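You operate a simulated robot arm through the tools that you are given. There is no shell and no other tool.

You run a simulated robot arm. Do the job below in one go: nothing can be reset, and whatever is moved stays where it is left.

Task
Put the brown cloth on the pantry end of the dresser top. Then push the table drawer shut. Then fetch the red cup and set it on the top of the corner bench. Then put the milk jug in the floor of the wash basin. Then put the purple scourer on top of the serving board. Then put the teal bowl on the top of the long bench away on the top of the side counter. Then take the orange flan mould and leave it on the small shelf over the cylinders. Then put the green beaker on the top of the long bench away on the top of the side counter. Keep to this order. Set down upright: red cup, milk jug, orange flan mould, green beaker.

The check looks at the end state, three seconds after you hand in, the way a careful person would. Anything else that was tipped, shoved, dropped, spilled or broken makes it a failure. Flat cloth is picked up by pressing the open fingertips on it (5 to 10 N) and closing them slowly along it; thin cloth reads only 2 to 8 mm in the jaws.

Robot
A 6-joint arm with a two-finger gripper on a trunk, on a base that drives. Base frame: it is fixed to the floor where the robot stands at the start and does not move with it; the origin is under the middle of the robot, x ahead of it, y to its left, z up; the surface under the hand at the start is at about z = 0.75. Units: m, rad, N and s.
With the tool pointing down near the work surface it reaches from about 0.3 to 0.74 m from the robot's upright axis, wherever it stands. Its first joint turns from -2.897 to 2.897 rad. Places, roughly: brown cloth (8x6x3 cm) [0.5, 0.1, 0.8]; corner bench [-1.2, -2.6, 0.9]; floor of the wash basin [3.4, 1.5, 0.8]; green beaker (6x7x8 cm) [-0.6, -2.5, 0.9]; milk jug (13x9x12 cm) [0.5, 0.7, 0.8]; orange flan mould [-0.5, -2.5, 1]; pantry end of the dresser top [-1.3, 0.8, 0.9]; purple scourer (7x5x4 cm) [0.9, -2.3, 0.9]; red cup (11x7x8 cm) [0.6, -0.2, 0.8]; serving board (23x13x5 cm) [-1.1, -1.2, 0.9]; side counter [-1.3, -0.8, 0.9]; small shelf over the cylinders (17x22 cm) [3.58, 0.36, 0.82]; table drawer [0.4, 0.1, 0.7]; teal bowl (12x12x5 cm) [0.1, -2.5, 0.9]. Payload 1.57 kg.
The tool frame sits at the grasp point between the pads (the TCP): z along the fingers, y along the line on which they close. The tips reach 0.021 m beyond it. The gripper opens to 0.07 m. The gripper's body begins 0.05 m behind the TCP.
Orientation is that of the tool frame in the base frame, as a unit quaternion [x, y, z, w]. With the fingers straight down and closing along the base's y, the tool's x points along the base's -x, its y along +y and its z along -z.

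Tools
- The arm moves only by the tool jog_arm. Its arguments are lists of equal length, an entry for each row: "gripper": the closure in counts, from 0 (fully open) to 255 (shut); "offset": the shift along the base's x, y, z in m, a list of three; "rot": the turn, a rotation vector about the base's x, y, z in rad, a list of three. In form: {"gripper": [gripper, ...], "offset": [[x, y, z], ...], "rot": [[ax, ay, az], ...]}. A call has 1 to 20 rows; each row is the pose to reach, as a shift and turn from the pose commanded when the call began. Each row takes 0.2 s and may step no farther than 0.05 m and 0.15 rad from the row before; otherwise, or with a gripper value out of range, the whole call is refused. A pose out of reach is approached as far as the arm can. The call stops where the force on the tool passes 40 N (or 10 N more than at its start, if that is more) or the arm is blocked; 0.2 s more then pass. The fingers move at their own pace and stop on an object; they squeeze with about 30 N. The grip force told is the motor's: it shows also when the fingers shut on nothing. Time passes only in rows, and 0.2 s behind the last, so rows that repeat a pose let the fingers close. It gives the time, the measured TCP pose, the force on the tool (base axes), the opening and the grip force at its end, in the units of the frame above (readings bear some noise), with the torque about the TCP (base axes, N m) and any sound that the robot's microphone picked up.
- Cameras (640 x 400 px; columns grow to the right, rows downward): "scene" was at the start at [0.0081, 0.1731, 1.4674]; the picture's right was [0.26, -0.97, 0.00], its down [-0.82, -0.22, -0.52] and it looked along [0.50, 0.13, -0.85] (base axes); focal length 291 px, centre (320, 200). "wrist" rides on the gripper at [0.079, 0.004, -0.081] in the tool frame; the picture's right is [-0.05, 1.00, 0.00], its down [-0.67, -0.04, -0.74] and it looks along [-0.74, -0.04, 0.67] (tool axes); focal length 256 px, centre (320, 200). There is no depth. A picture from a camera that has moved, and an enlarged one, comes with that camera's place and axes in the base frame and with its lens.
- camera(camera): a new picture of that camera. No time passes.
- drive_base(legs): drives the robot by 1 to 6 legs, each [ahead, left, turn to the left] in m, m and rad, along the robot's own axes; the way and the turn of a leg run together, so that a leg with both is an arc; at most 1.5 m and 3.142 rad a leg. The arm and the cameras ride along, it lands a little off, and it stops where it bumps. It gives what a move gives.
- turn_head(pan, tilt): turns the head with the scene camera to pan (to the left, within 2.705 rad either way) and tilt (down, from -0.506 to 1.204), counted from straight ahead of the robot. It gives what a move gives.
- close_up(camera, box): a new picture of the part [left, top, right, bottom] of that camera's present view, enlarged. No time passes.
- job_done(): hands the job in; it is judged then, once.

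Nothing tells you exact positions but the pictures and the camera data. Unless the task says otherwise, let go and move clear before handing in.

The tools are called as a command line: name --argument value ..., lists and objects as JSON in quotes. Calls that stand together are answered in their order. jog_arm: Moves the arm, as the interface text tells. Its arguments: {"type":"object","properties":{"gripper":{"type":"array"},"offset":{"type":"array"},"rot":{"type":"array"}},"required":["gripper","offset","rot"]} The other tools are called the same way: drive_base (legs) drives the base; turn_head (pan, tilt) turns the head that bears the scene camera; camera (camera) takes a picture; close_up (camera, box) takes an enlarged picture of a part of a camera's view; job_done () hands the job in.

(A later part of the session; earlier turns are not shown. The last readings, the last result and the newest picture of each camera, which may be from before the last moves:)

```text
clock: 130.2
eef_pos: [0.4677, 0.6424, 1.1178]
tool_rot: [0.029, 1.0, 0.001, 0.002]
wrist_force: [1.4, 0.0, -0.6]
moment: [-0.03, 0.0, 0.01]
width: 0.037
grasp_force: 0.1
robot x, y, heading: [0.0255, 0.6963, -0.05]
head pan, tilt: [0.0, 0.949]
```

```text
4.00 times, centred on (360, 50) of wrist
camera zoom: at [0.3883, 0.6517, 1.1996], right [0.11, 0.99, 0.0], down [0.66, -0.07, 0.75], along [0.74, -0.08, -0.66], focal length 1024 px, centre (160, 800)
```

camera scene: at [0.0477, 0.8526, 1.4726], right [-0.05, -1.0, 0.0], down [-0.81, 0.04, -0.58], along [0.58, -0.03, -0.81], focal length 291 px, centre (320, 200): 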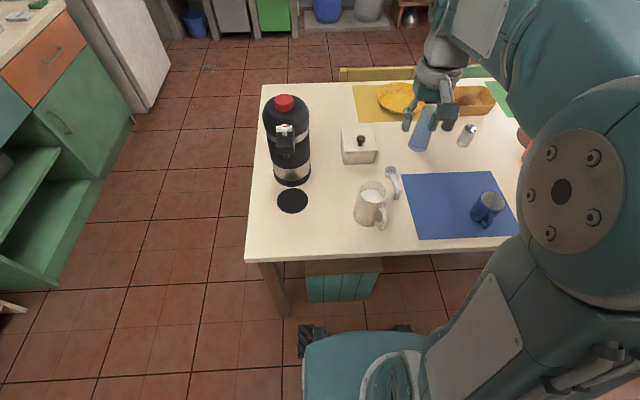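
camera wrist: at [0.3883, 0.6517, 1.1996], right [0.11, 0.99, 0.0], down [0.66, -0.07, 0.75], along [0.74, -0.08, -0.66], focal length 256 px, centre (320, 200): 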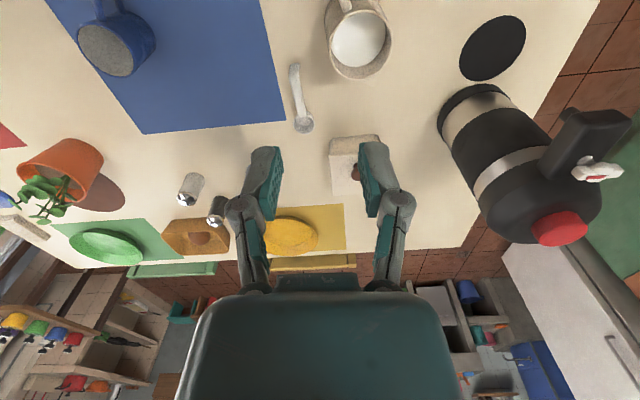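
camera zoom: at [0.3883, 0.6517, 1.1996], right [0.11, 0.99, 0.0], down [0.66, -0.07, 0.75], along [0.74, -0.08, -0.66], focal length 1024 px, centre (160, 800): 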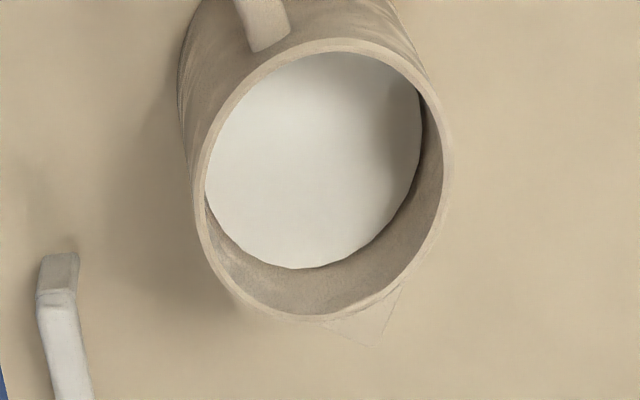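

The jug's rim center is near (0.496, 0.688), about 7.3 cm wide, milk some 3.5 cm below the rim, handle toward (-x,-y). I'll pinch its +y wall only as deep as stays above the milk; first a closer look from above.

jog_arm --gripper '[110, 110, 110, 110, 110]' --offset '[[0.01, 0.025, -0.035], [0.02, 0.05, -0.07], [0.0285, 0.08, -0.1], [0.0285, 0.08, -0.13], [0.0285, 0.08, -0.14]]' --rot '[[0, 0, 0.03], [0, 0, 0.058], [0, 0, 0.058], [0, 0, 0.058], [0, 0, 0.058]]'

camera --camera "wrist"

close_up --camera "scene" --box '[320, 130, 440, 250]'

```text
clock: 131.4
eef_pos: [0.4985, 0.7205, 0.9786]
tool_rot: [0.0, 1.0, 0.0, 0.002]
wrist_force: [0.0, -0.4, -0.6]
moment: [0.03, 0.0, -0.01]
width: 0.0399
grasp_force: 0.1
robot x, y, heading: [0.0253, 0.6999, -0.053]
head pan, tilt: [0.0, 0.949]
```

```text
taken
camera wrist: at [0.4184, 0.7263, 1.0592], right [0.05, 1.0, 0.0], down [0.66, -0.04, 0.75], along [0.75, -0.04, -0.67], focal length 256 px, centre (320, 200)
```

wrist: 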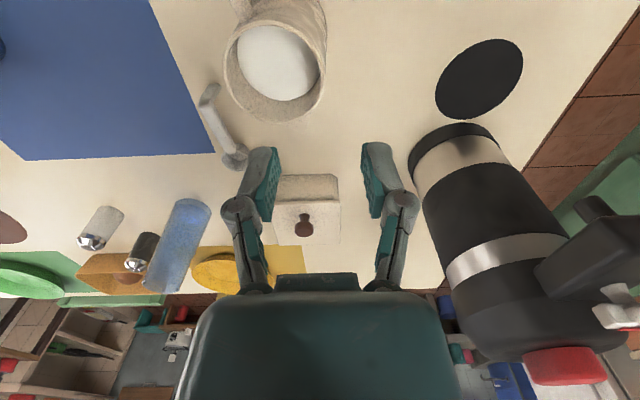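

```text
3.33 times, centred on (380, 190) of scene
camera zoom: at [0.048, 0.8528, 1.4725], right [-0.05, -1.0, 0.0], down [-0.81, 0.04, -0.58], along [0.58, -0.03, -0.81], focal length 971 px, centre (120, 233)
```

zoom: 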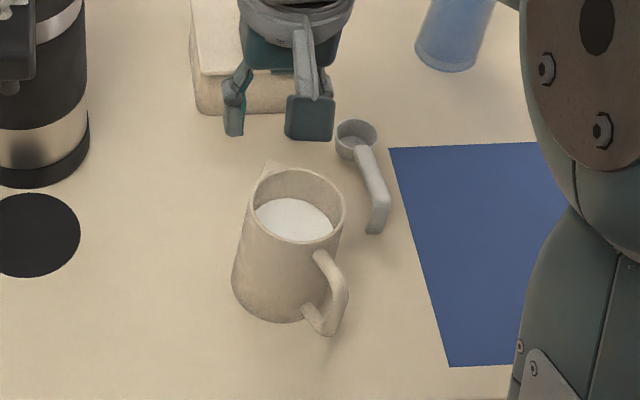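

Rim center about (0.493, 0.689). I tilt the tool by 0.07 rad to match the jug's wall and descend with one finger inside, tips staying above the milk.

jog_arm --gripper '[110, 110, 110, 110]' --offset '[[-0.0055, 0.0025, -0.03], [-0.0055, 0.0025, -0.06], [-0.0055, 0.0025, -0.09], [-0.0055, 0.0025, -0.114]]' --rot '[[0.035, 0, 0], [0.07, 0, 0], [0.07, 0, 0], [0.07, 0, 0]]'

camera --camera "wrist"

close_up --camera "scene" --box '[320, 130, 440, 250]'

```text
clock: 132.4
eef_pos: [0.493, 0.725, 0.8661]
tool_rot: [0.0, 0.999, 0.037, 0.002]
wrist_force: [0.3, 0.1, 0.0]
moment: [-0.01, -0.01, -0.01]
width: 0.0398
grasp_force: 0.0
robot x, y, heading: [0.0249, 0.698, -0.055]
head pan, tilt: [0.0, 0.949]
```

```text
taken
camera wrist: at [0.4129, 0.7241, 0.9463], right [0.05, 1.0, 0.07], down [0.66, -0.09, 0.74], along [0.75, 0.01, -0.67], focal length 256 px, centre (320, 200)
```

wrist: 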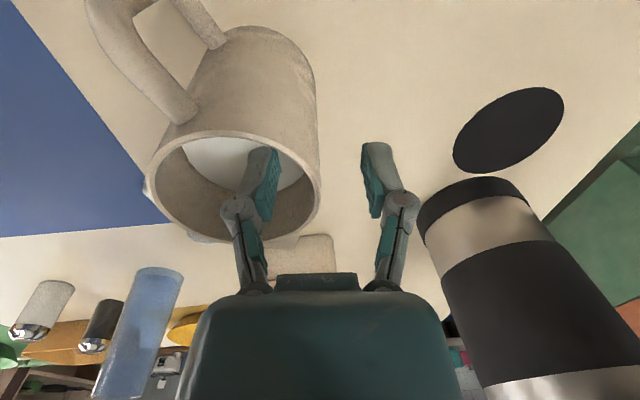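

```text
3.33 times, centred on (380, 190) of scene
camera zoom: at [0.0481, 0.8528, 1.4725], right [-0.05, -1.0, 0.0], down [-0.81, 0.04, -0.58], along [0.58, -0.03, -0.81], focal length 971 px, centre (120, 233)
```

zoom: 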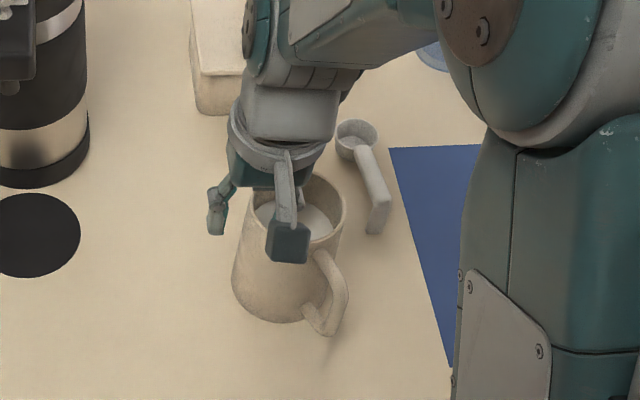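

The wall lies centered between the fingers and the inner tip is above the milk. I close slowly.

jog_arm --gripper '[130, 150, 170, 190, 210, 230, 250, 255, 255]' --offset '[[0, 0, 0], [0, 0, 0], [0, 0, 0], [0, 0, 0], [0, 0, 0], [0, 0, 0], [0, 0, 0], [0, 0, 0], [0, 0, 0]]' --rot '[[0, 0, 0], [0, 0, 0], [0, 0, 0], [0, 0, 0], [0, 0, 0], [0, 0, 0], [0, 0, 0], [0, 0, 0], [0, 0, 0]]'

camera --camera "wrist"

```text
clock: 134.4
eef_pos: [0.493, 0.7255, 0.8668]
tool_rot: [0.0, 0.999, 0.035, 0.002]
wrist_force: [-4.4, 0.6, 7.3]
moment: [-0.41, 0.09, -0.25]
width: 0.0061
grasp_force: 29.8
robot x, y, heading: [0.0203, 0.6986, -0.056]
head pan, tilt: [0.0, 0.949]
```

```text
taken
camera wrist: at [0.4126, 0.7243, 0.9468], right [0.05, 1.0, 0.07], down [0.66, -0.09, 0.74], along [0.75, 0.01, -0.67], focal length 256 px, centre (320, 200)
```

wrist: 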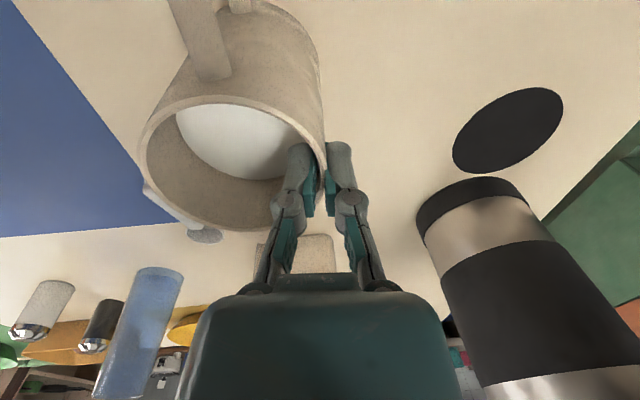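

The grip is on (6 mm). I lift a little and check the jug hangs level.

jog_arm --gripper '[255, 255, 255, 255]' --offset '[[0, 0, 0.005], [0, 0, 0.015], [0, 0, 0.03], [0, 0, 0.04]]' --rot '[[0, 0, 0], [0, 0, 0], [0, 0, 0], [0, 0, 0]]'

camera --camera "wrist"

close_up --camera "scene" --box '[320, 130, 440, 250]'

```text
clock: 135.4
eef_pos: [0.4909, 0.7253, 0.9051]
tool_rot: [0.0, 0.999, 0.035, 0.003]
wrist_force: [-0.4, -0.4, -4.6]
moment: [0.16, -0.05, 0.0]
width: 0.006
grasp_force: 29.7
robot x, y, heading: [0.0252, 0.7001, -0.054]
head pan, tilt: [0.0, 0.949]
```

```text
taken
camera wrist: at [0.412, 0.7245, 0.9853], right [0.05, 1.0, 0.07], down [0.66, -0.09, 0.74], along [0.75, 0.01, -0.67], focal length 256 px, centre (320, 200)
```

wrist: 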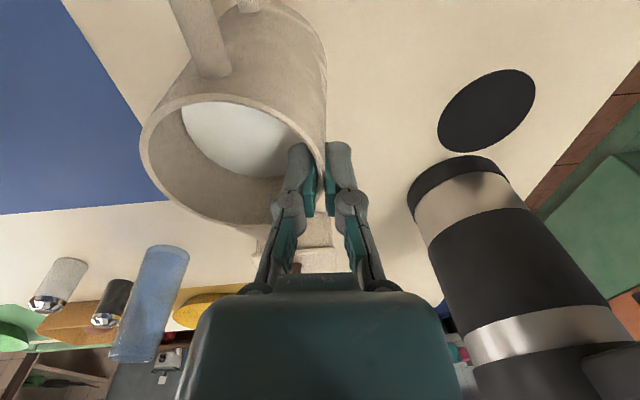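

```text
3.33 times, centred on (380, 190) of scene
camera zoom: at [0.0484, 0.8528, 1.4725], right [-0.05, -1.0, 0.0], down [-0.81, 0.04, -0.58], along [0.58, -0.03, -0.81], focal length 971 px, centre (120, 233)
```

zoom: 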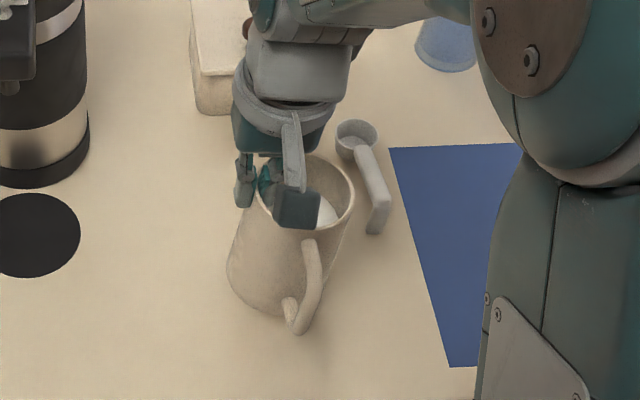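

The jug (about 0.47 kg) is held but leans a bit to -y; I level it by 0.12 rad while rising.

jog_arm --gripper '[255, 255, 255, 255, 255]' --offset '[[0, 0, 0.02], [0, 0, 0.05], [0, 0, 0.08], [0, 0, 0.11], [0, 0, 0.13]]' --rot '[[-0.03, 0, 0], [-0.06, 0, 0], [-0.09, 0, 0], [-0.12, 0, 0], [-0.12, 0, 0]]'

camera --camera "wrist"

close_up --camera "scene" --box '[320, 110, 440, 230]'

```text
clock: 136.6
eef_pos: [0.4911, 0.7248, 1.0345]
tool_rot: [-0.001, 1.0, -0.025, 0.001]
wrist_force: [-0.8, 0.7, -3.9]
moment: [0.2, -0.11, 0.04]
width: 0.0061
grasp_force: 29.7
robot x, y, heading: [0.0224, 0.6966, -0.055]
head pan, tilt: [0.0, 0.949]
```

```text
taken
camera wrist: at [0.4121, 0.7347, 1.1154], right [0.05, 1.0, -0.05], down [0.66, 0.0, 0.75], along [0.75, -0.07, -0.66], focal length 256 px, centre (320, 200)
```

wrist: 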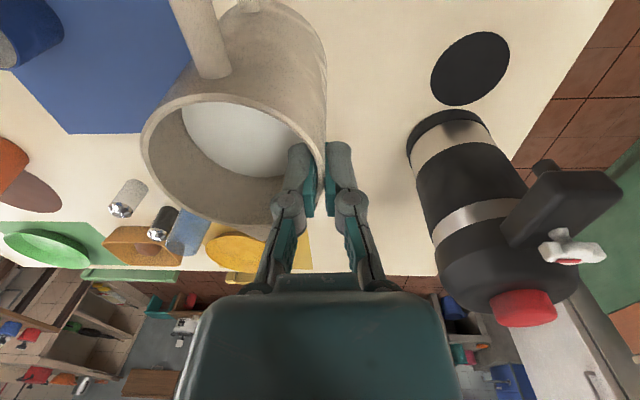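

```text
3.33 times, centred on (380, 170) of scene
camera zoom: at [0.0481, 0.8529, 1.4725], right [-0.05, -1.0, 0.0], down [-0.81, 0.04, -0.58], along [0.58, -0.03, -0.81], focal length 971 px, centre (120, 300)
```

zoom: 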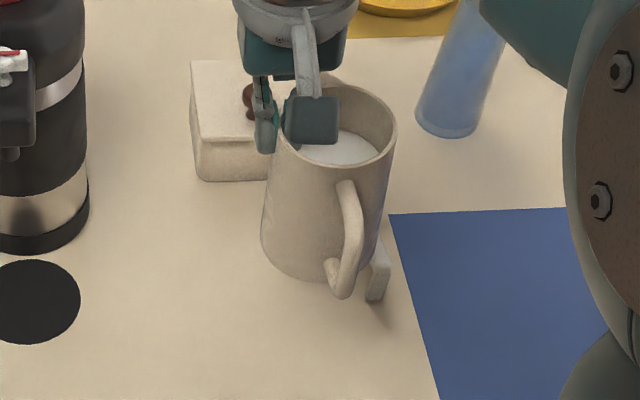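

The jug is level. I back off the table, slide left to y≈1.6, then drive ahead past the table's north side toward the basin.

drive_base --legs '[[-0.3, 0, 0], [0, 0.92, 0], [0, 0, 0.055], [1.2, 0, 0]]'

turn_head --pan 0.0 --tilt 0.4

camera --camera "scene"

camera --camera "wrist"

```text
clock: 149.2
eef_pos: [1.4492, 1.6868, 1.0353]
tool_rot: [-0.024, 0.999, -0.024, 0.003]
wrist_force: [-1.0, 0.5, -5.5]
moment: [0.22, -0.06, 0.01]
width: 0.006
grasp_force: 29.6
robot x, y, heading: [0.9847, 1.634, -0.006]
head pan, tilt: [0.0, 0.949]
```

```text
clock: 150.1
eef_pos: [1.4499, 1.6864, 1.0344]
tool_rot: [-0.024, 0.999, -0.024, 0.003]
wrist_force: [0.1, -0.4, -4.6]
moment: [0.22, -0.04, -0.03]
width: 0.006
grasp_force: 30.2
robot x, y, heading: [0.9864, 1.6388, -0.006]
head pan, tilt: [0.0, 0.4]
```

```text
taken
camera scene: at [1.0205, 1.7918, 1.519], right [-0.01, -1.0, 0.0], down [-0.39, 0.0, -0.92], along [0.92, -0.01, -0.39], focal length 291 px, centre (320, 200)
```

scene: 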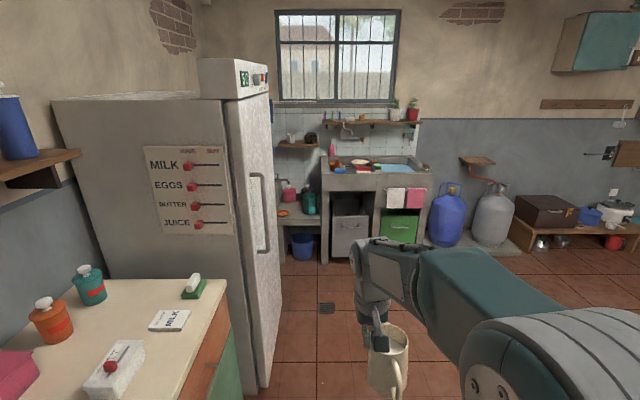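

```text
taken
camera wrist: at [1.3694, 1.6912, 1.1156], right [0.01, 1.0, -0.05], down [0.66, 0.03, 0.75], along [0.75, -0.04, -0.66], focal length 256 px, centre (320, 200)
```

wrist: 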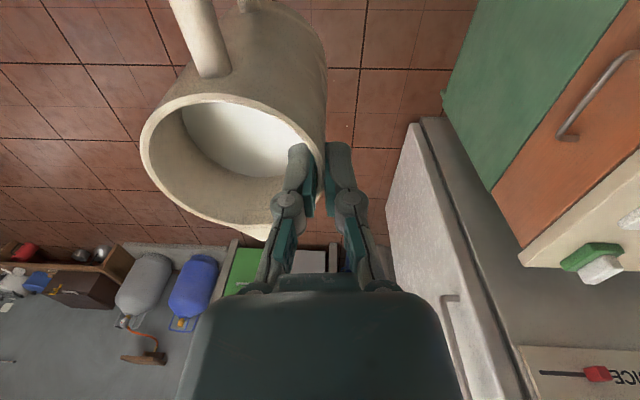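

close_up --camera "scene" --box '[270, 110, 440, 260]'

close_up --camera "scene" --box '[420, 130, 540, 260]'

```text
2.67 times, centred on (355, 185) of scene
camera zoom: at [1.0205, 1.7918, 1.519], right [-0.01, -1.0, 0.0], down [-0.39, 0.0, -0.92], along [0.92, -0.01, -0.39], focal length 777 px, centre (227, 240)
```

zoom: 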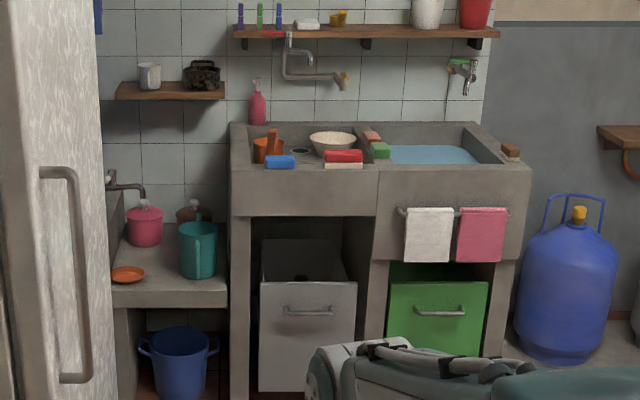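

```text
3.08 times, centred on (480, 195) of scene
camera zoom: at [1.0205, 1.7918, 1.519], right [-0.01, -1.0, 0.0], down [-0.39, 0.0, -0.92], along [0.92, -0.01, -0.39], focal length 897 px, centre (-172, 215)
```

zoom: 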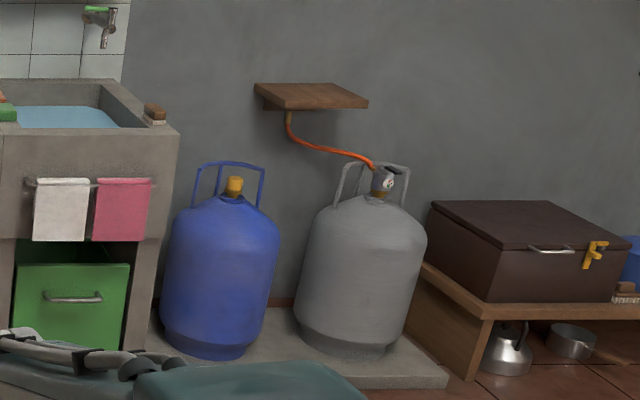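

The left basin (y≈1.33–1.73) is the wash basin with its floor; the right one holds water. I raise the jug further and drive nearer to look into it.

jog_arm --gripper '[255, 255, 255]' --offset '[[0, 0, 0.03], [0, 0, 0.06], [0, 0, 0.09]]' --rot '[[0, 0, 0], [0, 0, 0], [0, 0, 0]]'

drive_base --legs '[[1.2, -0.15, 0], [0.35, 0, 0]]'

turn_head --pan 0.0 --tilt 0.7

camera --camera "scene"

camera --camera "wrist"

```text
clock: 150.9
eef_pos: [1.4517, 1.6891, 1.1232]
tool_rot: [-0.024, 0.999, -0.025, 0.001]
wrist_force: [1.1, 0.3, -4.5]
moment: [0.18, -0.09, 0.0]
width: 0.0058
grasp_force: 30.0
robot x, y, heading: [0.9825, 1.638, -0.007]
head pan, tilt: [0.0, 0.4]
```

```text
clock: 158.9
eef_pos: [3.0032, 1.5505, 1.1243]
tool_rot: [-0.029, 0.999, -0.023, 0.003]
wrist_force: [-0.8, -0.4, -4.6]
moment: [0.17, -0.02, 0.0]
width: 0.0059
grasp_force: 29.9
robot x, y, heading: [2.5391, 1.4958, 0.01]
head pan, tilt: [0.0, 0.4]
```

```text
clock: 159.7
eef_pos: [3.0036, 1.5507, 1.1244]
tool_rot: [-0.029, 0.999, -0.024, 0.003]
wrist_force: [-0.5, 0.2, -4.8]
moment: [0.23, -0.03, -0.01]
width: 0.0061
grasp_force: 30.2
robot x, y, heading: [2.5372, 1.4915, 0.002]
head pan, tilt: [0.0, 0.7]
```

```text
taken
camera scene: at [2.5649, 1.6488, 1.4923], right [0.0, -1.0, 0.0], down [-0.64, 0.0, -0.76], along [0.76, 0.0, -0.64], focal length 291 px, centre (320, 200)
```

scene: 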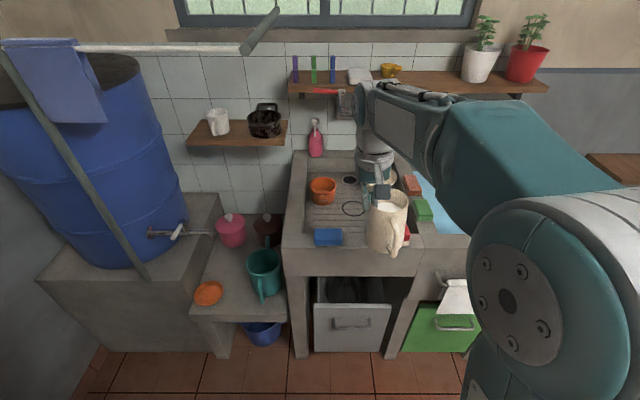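

```text
taken
camera wrist: at [2.9229, 1.5545, 1.205], right [0.0, 1.0, -0.05], down [0.66, 0.04, 0.75], along [0.75, -0.03, -0.66], focal length 256 px, centre (320, 200)
```

wrist: 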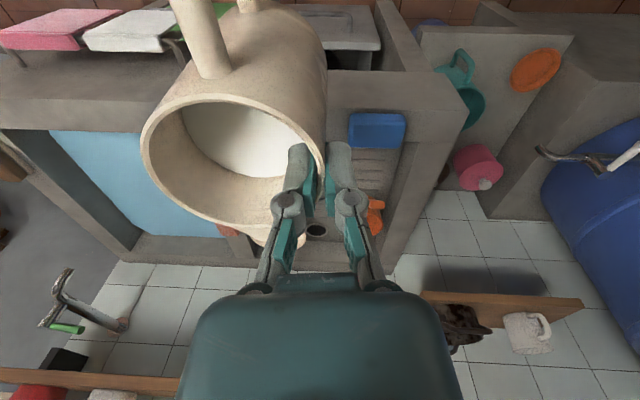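

close_up --camera "scene" --box '[270, 130, 450, 270]'

close_up --camera "wrist" --box '[300, 60, 480, 260]'

```text
2.86 times, centred on (360, 200) of scene
camera zoom: at [2.5649, 1.6488, 1.4923], right [0.0, -1.0, 0.0], down [-0.64, 0.0, -0.76], along [0.76, 0.0, -0.64], focal length 833 px, centre (206, 200)
```

zoom: 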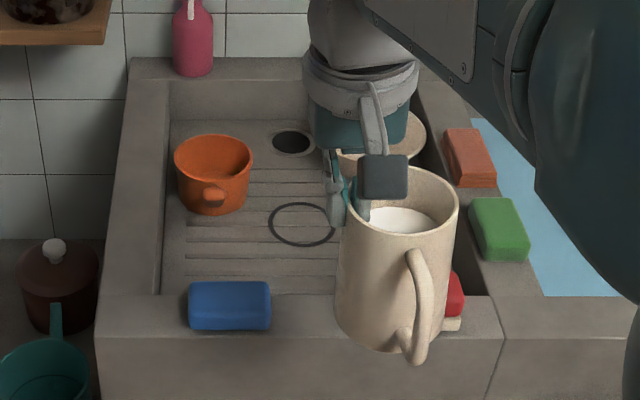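

```text
2.00 times, centred on (390, 160) of wrist
camera zoom: at [2.9229, 1.5545, 1.205], right [0.0, 1.0, -0.05], down [0.66, 0.04, 0.75], along [0.75, -0.03, -0.66], focal length 512 px, centre (180, 280)
```

zoom: 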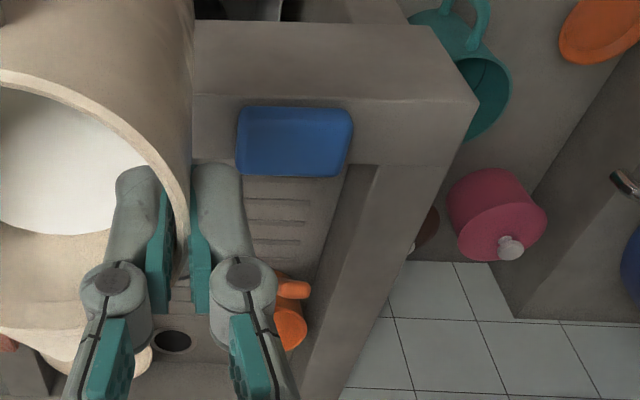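

I see the wash basin: ribbed floor with a free area around (3.34, 1.52), an orange mug at (3.40, 1.64), a bowl at the right back and sponges on the rim (z≈0.845). I drive a little closer, then bring the jug above the free floor.

drive_base --legs '[[0.13, 0, 0]]'

jog_arm --gripper '[255, 255, 255, 255, 255, 255]' --offset '[[0.04, 0, 0], [0.08, 0, 0], [0.12, 0, 0], [0.16, 0, 0], [0.19, 0, 0], [0.205, 0, 0]]' --rot '[[0, 0, 0], [0, 0, 0], [0, 0, 0], [0, 0, 0], [0, 0, 0], [0, 0, 0]]'

camera --camera "scene"

camera --camera "wrist"

```text
clock: 161.0
eef_pos: [3.1304, 1.5516, 1.1243]
tool_rot: [-0.03, 0.999, -0.025, 0.002]
wrist_force: [0.1, 0.6, -5.1]
moment: [0.19, -0.05, 0.02]
width: 0.0059
grasp_force: 30.1
robot x, y, heading: [2.6653, 1.491, 0.006]
head pan, tilt: [0.0, 0.7]
```

```text
clock: 162.4
eef_pos: [3.3335, 1.5565, 1.1233]
tool_rot: [-0.031, 0.999, -0.024, -0.001]
wrist_force: [-26.6, 7.7, -7.3]
moment: [0.48, 0.62, -0.57]
width: 0.0062
grasp_force: 30.4
robot x, y, heading: [2.6637, 1.4963, 0.008]
head pan, tilt: [0.0, 0.7]
```

```text
taken
camera scene: at [2.6907, 1.6519, 1.492], right [0.01, -1.0, 0.0], down [-0.64, -0.01, -0.76], along [0.76, 0.0, -0.64], focal length 291 px, centre (320, 200)
```

scene: 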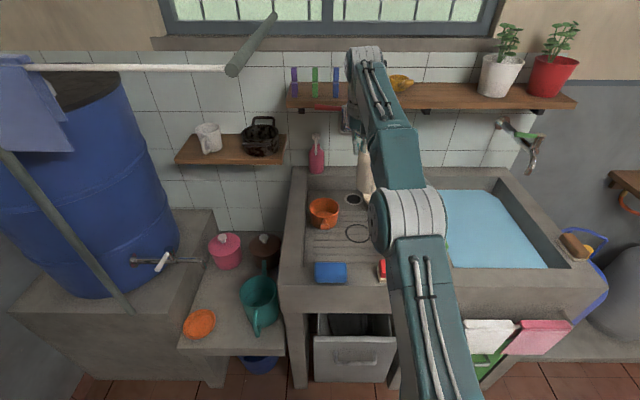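

```text
taken
camera wrist: at [3.2538, 1.5588, 1.2056], right [-0.01, 1.0, -0.05], down [0.67, 0.04, 0.74], along [0.74, -0.03, -0.67], focal length 256 px, centre (320, 200)
```

wrist: 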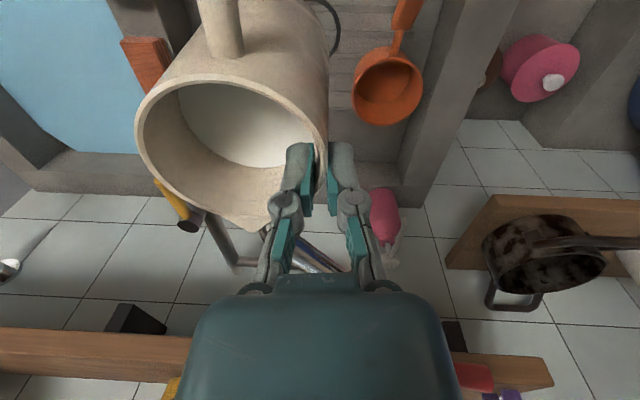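

The jug or hand is pressing against the tap (−27 N in x). I back off at once and look at the tap's geometry.

jog_arm --gripper '[255, 255, 255]' --offset '[[-0.03, 0, 0], [-0.06, 0, 0], [-0.08, 0, 0]]' --rot '[[0, 0, 0], [0, 0, 0], [0, 0, 0]]'

camera --camera "wrist"

close_up --camera "scene" --box '[270, 60, 450, 290]'

```text
clock: 163.2
eef_pos: [3.2568, 1.5535, 1.1229]
tool_rot: [-0.03, 0.999, -0.025, 0.001]
wrist_force: [-0.3, -0.9, -5.8]
moment: [0.2, -0.06, 0.01]
width: 0.0061
grasp_force: 30.3
robot x, y, heading: [2.6644, 1.4957, 0.005]
head pan, tilt: [0.0, 0.7]
```

```text
taken
camera wrist: at [3.1762, 1.5575, 1.2038], right [-0.01, 1.0, -0.05], down [0.66, 0.04, 0.75], along [0.75, -0.03, -0.66], focal length 256 px, centre (320, 200)
```

wrist: 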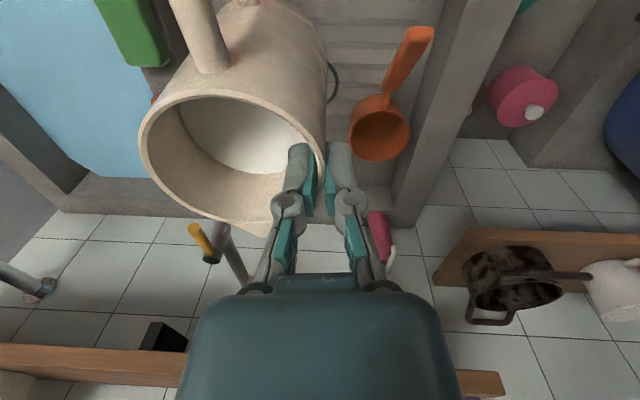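

```text
1.74 times, centred on (360, 175) of scene
camera zoom: at [2.6931, 1.6505, 1.4921], right [0.0, -1.0, 0.0], down [-0.65, 0.0, -0.76], along [0.76, 0.0, -0.65], focal length 507 px, centre (250, 244)
```

zoom: 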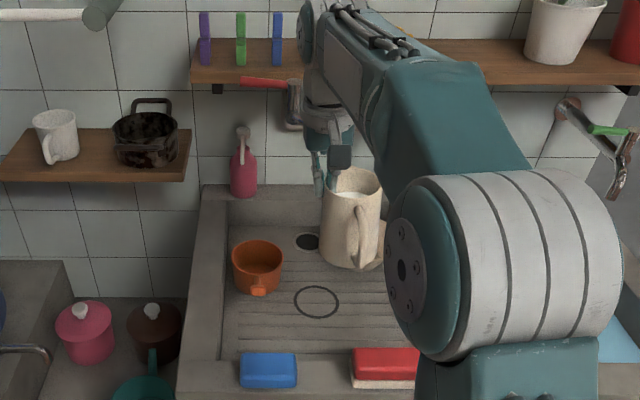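

The jug is still held well. I retract a bit more to get a clear view of the tap and shelf.

jog_arm --gripper '[255, 255, 255, 255]' --offset '[[-0.04, 0, 0], [-0.08, 0, 0], [-0.12, 0, 0], [-0.15, 0, 0]]' --rot '[[0, 0, 0], [0, 0, 0], [0, 0, 0], [0, 0, 0]]'

turn_head --pan -0.1 --tilt 0.45

close_up --camera "scene" --box '[220, 80, 440, 240]'

close_up --camera "wrist" --box '[130, 100, 400, 290]'

```text
clock: 164.2
eef_pos: [3.1031, 1.5521, 1.1242]
tool_rot: [-0.03, 0.999, -0.024, 0.003]
wrist_force: [0.0, -0.3, -5.5]
moment: [0.18, -0.05, 0.01]
width: 0.0059
grasp_force: 29.7
robot x, y, heading: [2.6621, 1.4928, 0.006]
head pan, tilt: [0.0, 0.7]
```

```text
clock: 165.0
eef_pos: [3.1025, 1.5502, 1.1248]
tool_rot: [-0.03, 0.999, -0.024, 0.002]
wrist_force: [-0.5, 0.1, -4.7]
moment: [0.19, -0.12, 0.01]
width: 0.0063
grasp_force: 30.1
robot x, y, heading: [2.6631, 1.4957, 0.005]
head pan, tilt: [-0.099, 0.45]
```

```text
2.50 times, centred on (330, 160) of scene
camera zoom: at [2.6986, 1.6402, 1.5144], right [-0.09, -1.0, 0.0], down [-0.43, 0.04, -0.9], along [0.9, -0.09, -0.44], focal length 728 px, centre (295, 300)
```

zoom: 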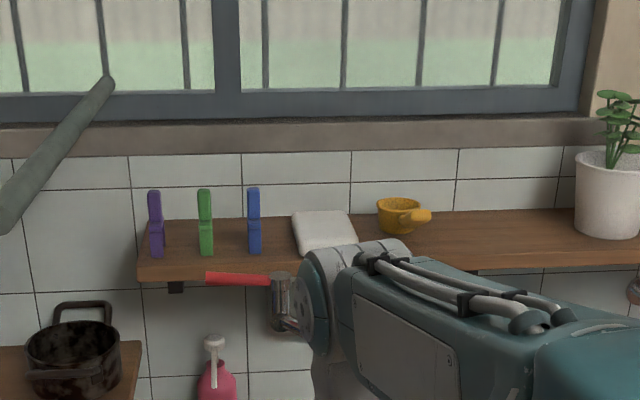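

```text
2.11 times, centred on (265, 195) of wrist
camera zoom: at [3.0228, 1.5552, 1.2051], right [-0.01, 1.0, -0.05], down [0.66, 0.04, 0.75], along [0.75, -0.03, -0.66], focal length 539 px, centre (436, 210)
```

zoom: 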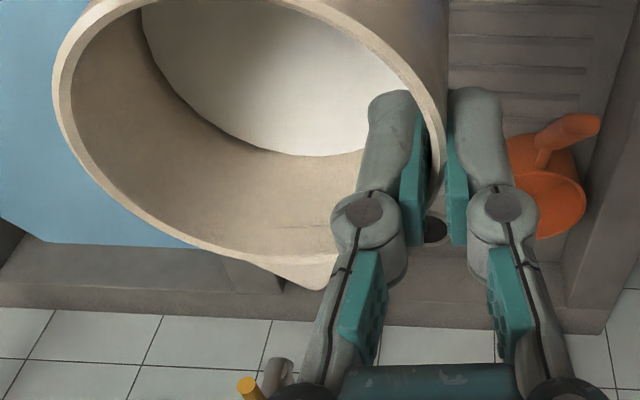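

The moment reading says the jug's front wall met something near the tap; I swing the arm to the right to see the tap clearly.

jog_arm --gripper '[255, 255, 255, 255, 255, 255]' --offset '[[0, -0.045, 0], [0, -0.09, 0], [0, -0.135, 0], [0, -0.18, 0], [0, -0.225, 0], [0, -0.26, 0]]' --rot '[[0, 0, 0], [0, 0, 0], [0, 0, 0], [0, 0, 0], [0, 0, 0], [0, 0, 0]]'

turn_head --pan 0.0 --tilt 0.55

close_up --camera "scene" --box '[250, 80, 450, 240]'

camera --camera "wrist"

```text
clock: 166.4
eef_pos: [3.1054, 1.2904, 1.1238]
tool_rot: [-0.03, 0.999, -0.024, 0.002]
wrist_force: [-0.1, -0.2, -5.5]
moment: [0.19, -0.09, 0.02]
width: 0.006
grasp_force: 30.5
robot x, y, heading: [2.6621, 1.4926, 0.004]
head pan, tilt: [-0.099, 0.45]
```

```text
clock: 167.1
eef_pos: [3.1066, 1.2911, 1.1235]
tool_rot: [-0.029, 0.999, -0.025, 0.003]
wrist_force: [-0.2, -0.5, -4.8]
moment: [0.22, -0.09, 0.01]
width: 0.0059
grasp_force: 30.4
robot x, y, heading: [2.6654, 1.495, 0.006]
head pan, tilt: [0.0, 0.55]
```

```text
2.50 times, centred on (350, 160) of scene
camera zoom: at [2.6971, 1.648, 1.5055], right [0.0, -1.0, 0.0], down [-0.52, 0.0, -0.85], along [0.85, 0.0, -0.52], focal length 728 px, centre (245, 300)
```

zoom: 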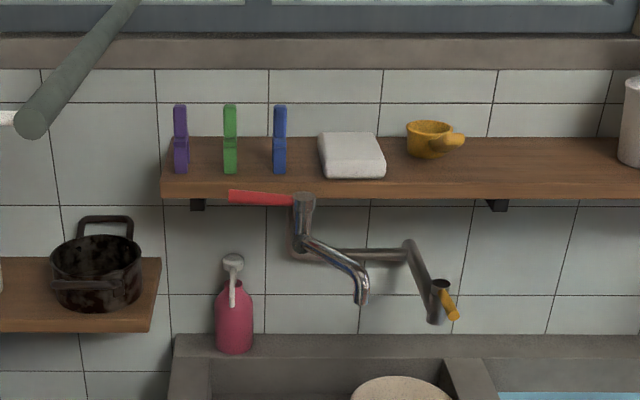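

```text
taken
camera wrist: at [3.0252, 1.2953, 1.2045], right [-0.01, 1.0, -0.05], down [0.66, 0.04, 0.75], along [0.75, -0.03, -0.66], focal length 256 px, centre (320, 200)
```

wrist: 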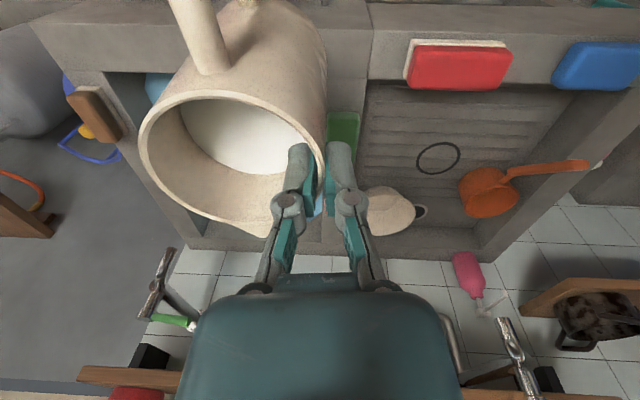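

Now it's clear: the tap has a swivel spout whose tip is near (3.395, 1.517, 1.07); the jug touched it. I'll set the jug in front of it at about (3.30, 1.47), clear of the spout, the dipper's handle and the sponges.

jog_arm --gripper '[255, 255, 255, 255, 255, 255, 255, 255, 255, 255]' --offset '[[0, 0.045, 0], [0, 0.09, 0], [0, 0.135, 0], [0, 0.18, 0], [0, 0.213, 0], [0.04, 0.213, 0], [0.08, 0.213, 0], [0.12, 0.213, 0], [0.16, 0.213, 0], [0.192, 0.213, 0]]' --rot '[[0, 0, 0], [0, 0, 0], [0, 0, 0], [0, 0, 0], [0, 0, 0], [0, 0, 0], [0, 0, 0], [0, 0, 0], [0, 0, 0], [0, 0, 0]]'

camera --camera "wrist"

camera --camera "scene"

```text
clock: 169.3
eef_pos: [3.296, 1.5067, 1.1252]
tool_rot: [-0.03, 0.999, -0.025, 0.002]
wrist_force: [0.1, 0.3, -3.7]
moment: [0.17, -0.1, -0.03]
width: 0.0063
grasp_force: 29.9
robot x, y, heading: [2.6685, 1.4957, 0.004]
head pan, tilt: [0.0, 0.55]
```

```text
taken
camera wrist: at [3.2157, 1.5107, 1.2062], right [-0.01, 1.0, -0.05], down [0.66, 0.04, 0.75], along [0.75, -0.03, -0.66], focal length 256 px, centre (320, 200)
```

wrist: 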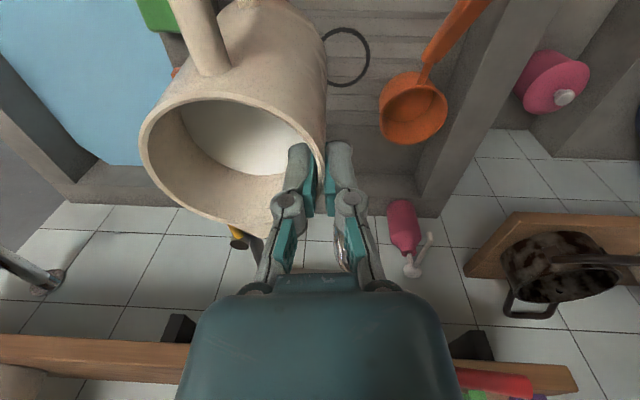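

```text
taken
camera scene: at [2.6984, 1.6492, 1.5054], right [0.0, -1.0, 0.0], down [-0.52, 0.0, -0.85], along [0.85, 0.0, -0.52], focal length 291 px, centre (320, 200)
```

scene: 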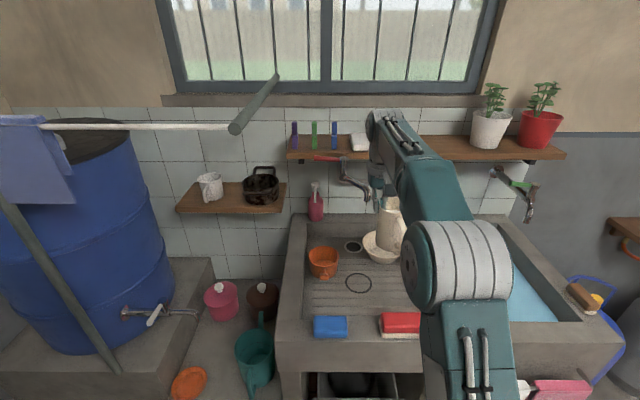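

close_up --camera "scene" --box '[290, 140, 440, 340]'

close_up --camera "wrist" --box '[230, 140, 430, 300]'

```text
2.00 times, centred on (365, 240) of scene
camera zoom: at [2.6984, 1.6492, 1.5054], right [0.0, -1.0, 0.0], down [-0.52, 0.0, -0.85], along [0.85, 0.0, -0.52], focal length 583 px, centre (230, 120)
```

zoom: 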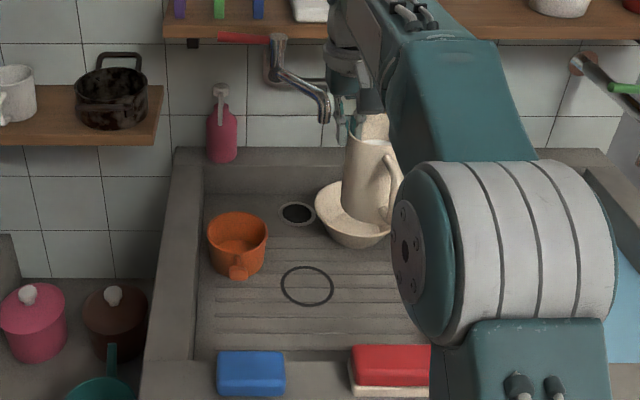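

```text
2.50 times, centred on (330, 220) of wrist
camera zoom: at [3.2157, 1.5107, 1.2062], right [-0.01, 1.0, -0.05], down [0.66, 0.04, 0.75], along [0.75, -0.03, -0.66], focal length 640 px, centre (295, 150)
```

zoom: 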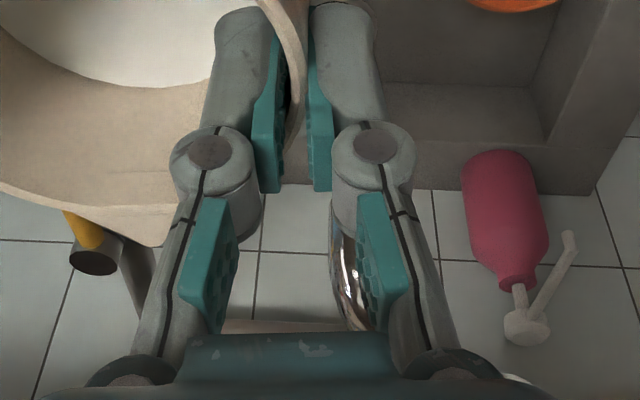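

Clearance to the spout is about 5 cm ahead of the hand. I lower the jug toward the basin floor.

jog_arm --gripper '[255, 255, 255, 255, 255, 255]' --offset '[[0, 0, -0.03], [0, 0, -0.065], [0, 0, -0.1], [0, 0, -0.135], [0, 0, -0.16], [0, 0, -0.18]]' --rot '[[0, 0, 0], [0, 0, 0], [0, 0, 0], [0, 0, 0], [0, 0, 0], [0, 0, 0]]'

close_up --camera "scene" --box '[290, 140, 440, 340]'

camera --camera "wrist"

```text
clock: 170.7
eef_pos: [3.2956, 1.5048, 0.9445]
tool_rot: [-0.03, 0.999, -0.025, 0.002]
wrist_force: [-0.1, 0.0, -4.4]
moment: [0.16, -0.07, 0.01]
width: 0.0061
grasp_force: 29.8
robot x, y, heading: [2.6684, 1.4919, 0.01]
head pan, tilt: [0.0, 0.55]
```

```text
2.00 times, centred on (365, 240) of scene
camera zoom: at [2.6982, 1.6491, 1.5054], right [0.0, -1.0, 0.0], down [-0.52, 0.0, -0.85], along [0.85, 0.0, -0.52], focal length 583 px, centre (230, 120)
```

zoom: 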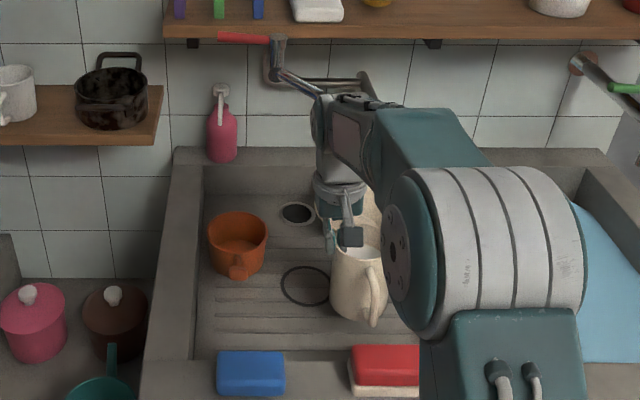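

```text
taken
camera wrist: at [3.2153, 1.509, 1.0244], right [-0.01, 1.0, -0.05], down [0.66, 0.04, 0.75], along [0.75, -0.03, -0.66], focal length 256 px, centre (320, 200)
```

wrist: 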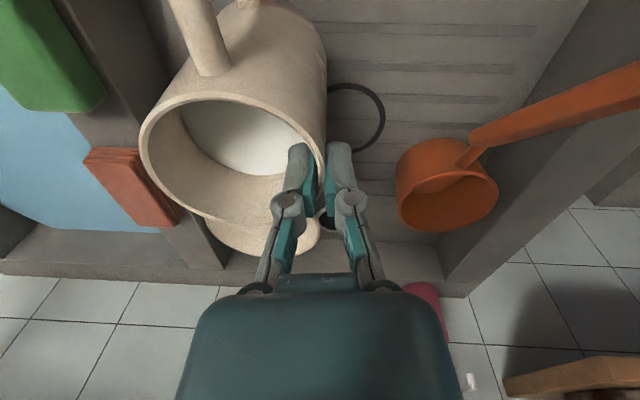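

The jug is inside the basin outline with free room around. I go down slowly until contact.

jog_arm --gripper '[255, 255, 255, 255, 255]' --offset '[[0, 0, -0.006], [0, 0, -0.012], [0, 0, -0.018], [0, 0, -0.022], [0, 0, -0.025]]' --rot '[[0, 0, 0], [0, 0, 0], [0, 0, 0], [0, 0, 0], [0, 0, 0]]'

```text
clock: 171.9
eef_pos: [3.2975, 1.5036, 0.9184]
tool_rot: [-0.029, 0.999, -0.024, 0.003]
wrist_force: [0.2, 0.1, -4.3]
moment: [0.17, -0.07, 0.02]
width: 0.0061
grasp_force: 30.1
robot x, y, heading: [2.6664, 1.4938, 0.002]
head pan, tilt: [0.0, 0.55]
```

jog_arm --gripper '[255, 255, 255]' --offset '[[0, 0, -0.004], [0, 0, -0.008], [0, 0, -0.011]]' --rot '[[0, 0, 0], [0, 0, 0], [0, 0, 0]]'

close_up --camera "scene" --box '[290, 180, 440, 340]'

```text
clock: 172.7
eef_pos: [3.2972, 1.5052, 0.9078]
tool_rot: [-0.03, 0.999, -0.025, 0.003]
wrist_force: [0.7, -0.5, -4.6]
moment: [0.22, -0.02, 0.02]
width: 0.0058
grasp_force: 29.6
robot x, y, heading: [2.6631, 1.494, 0.005]
head pan, tilt: [0.0, 0.55]
```

```text
2.50 times, centred on (365, 260) of scene
camera zoom: at [2.6983, 1.649, 1.5054], right [0.0, -1.0, 0.0], down [-0.52, 0.0, -0.85], along [0.85, 0.0, -0.52], focal length 728 px, centre (208, 50)
```

zoom: 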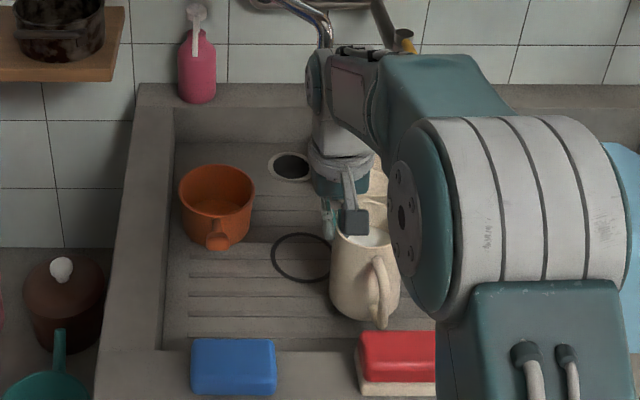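

Still no contact; I go on down in small steps.

jog_arm --gripper '[255, 255, 255]' --offset '[[0, 0, -0.004], [0, 0, -0.008], [0, 0, -0.011]]' --rot '[[0, 0, 0], [0, 0, 0], [0, 0, 0]]'

```text
clock: 173.5
eef_pos: [3.2964, 1.5061, 0.8971]
tool_rot: [-0.029, 0.999, -0.024, 0.002]
wrist_force: [0.2, 0.0, -4.7]
moment: [0.18, -0.09, 0.01]
width: 0.0063
grasp_force: 29.9
robot x, y, heading: [2.6637, 1.4993, 0.006]
head pan, tilt: [0.0, 0.55]
```

jog_arm --gripper '[255, 255, 255, 255]' --offset '[[0, 0, -0.004], [0, 0, -0.008], [0, 0, -0.012], [0, 0, -0.014]]' --rot '[[0, 0, 0], [0, 0, 0], [0, 0, 0], [0, 0, 0]]'

camera --camera "wrist"

close_up --camera "scene" --box '[330, 200, 430, 340]'

```text
clock: 174.5
eef_pos: [3.2964, 1.505, 0.8862]
tool_rot: [-0.03, 0.999, -0.025, 0.004]
wrist_force: [-6.1, 0.8, 18.4]
moment: [0.14, 0.48, -0.13]
width: 0.0061
grasp_force: 30.1
robot x, y, heading: [2.6679, 1.4938, 0.01]
head pan, tilt: [0.0, 0.55]
```

```text
taken
camera wrist: at [3.216, 1.5087, 0.9659], right [-0.01, 1.0, -0.05], down [0.66, 0.04, 0.75], along [0.75, -0.03, -0.66], focal length 256 px, centre (320, 200)
```

wrist: 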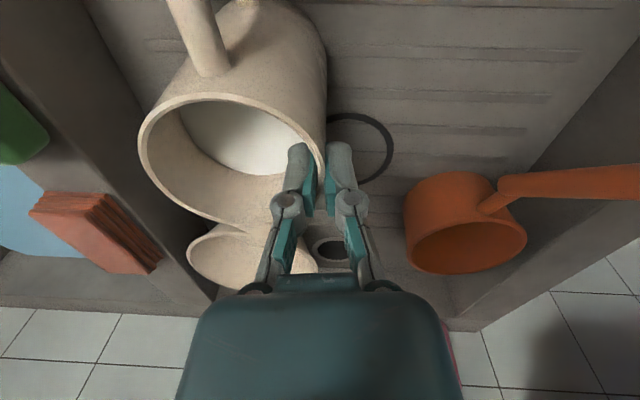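

```text
2.86 times, centred on (380, 270) of scene
camera zoom: at [2.6959, 1.6491, 1.5055], right [0.0, -1.0, 0.0], down [-0.52, 0.0, -0.85], along [0.85, 0.0, -0.52], focal length 833 px, centre (149, 0)
```

zoom: 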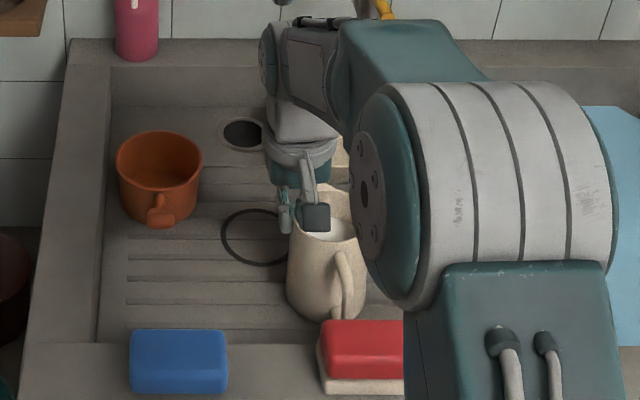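

The jug is on the floor (contact ~20 N). I relieve the pressure slightly and open gradually.

jog_arm --gripper '[255, 245, 235, 225, 215, 205, 190, 175, 160, 150, 150]' --offset '[[0, 0, 0.001], [0, 0, 0.001], [0, 0, 0.001], [0, 0, 0.001], [0, 0, 0.001], [0, 0, 0.001], [0, 0, 0.001], [0, 0, 0.001], [0, 0, 0.001], [0, 0, 0.001], [0, 0, 0.001]]' --rot '[[0, 0, 0], [0, 0, 0], [0, 0, 0], [0, 0, 0], [0, 0, 0], [0, 0, 0], [0, 0, 0], [0, 0, 0], [0, 0, 0], [0, 0, 0], [0, 0, 0]]'

camera --camera "wrist"

```text
clock: 176.9
eef_pos: [3.2967, 1.5048, 0.8846]
tool_rot: [-0.03, 0.999, -0.024, 0.003]
wrist_force: [-0.1, 0.7, 0.2]
moment: [-0.01, 0.0, -0.01]
width: 0.0288
grasp_force: 0.0
robot x, y, heading: [2.6628, 1.496, 0.003]
head pan, tilt: [0.0, 0.55]
```

```text
taken
camera wrist: at [3.2162, 1.5091, 0.9656], right [-0.01, 1.0, -0.05], down [0.66, 0.04, 0.75], along [0.75, -0.03, -0.66], focal length 256 px, centre (320, 200)
```

wrist: 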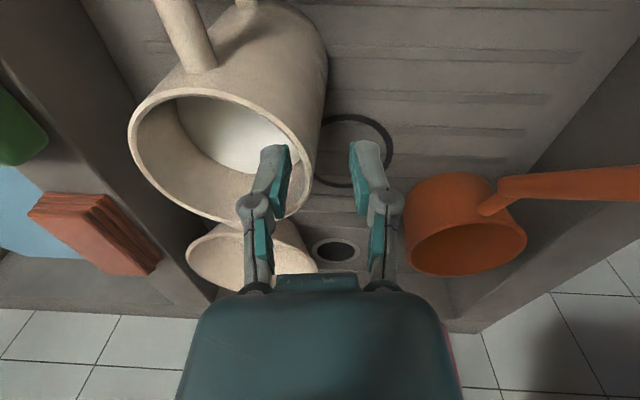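

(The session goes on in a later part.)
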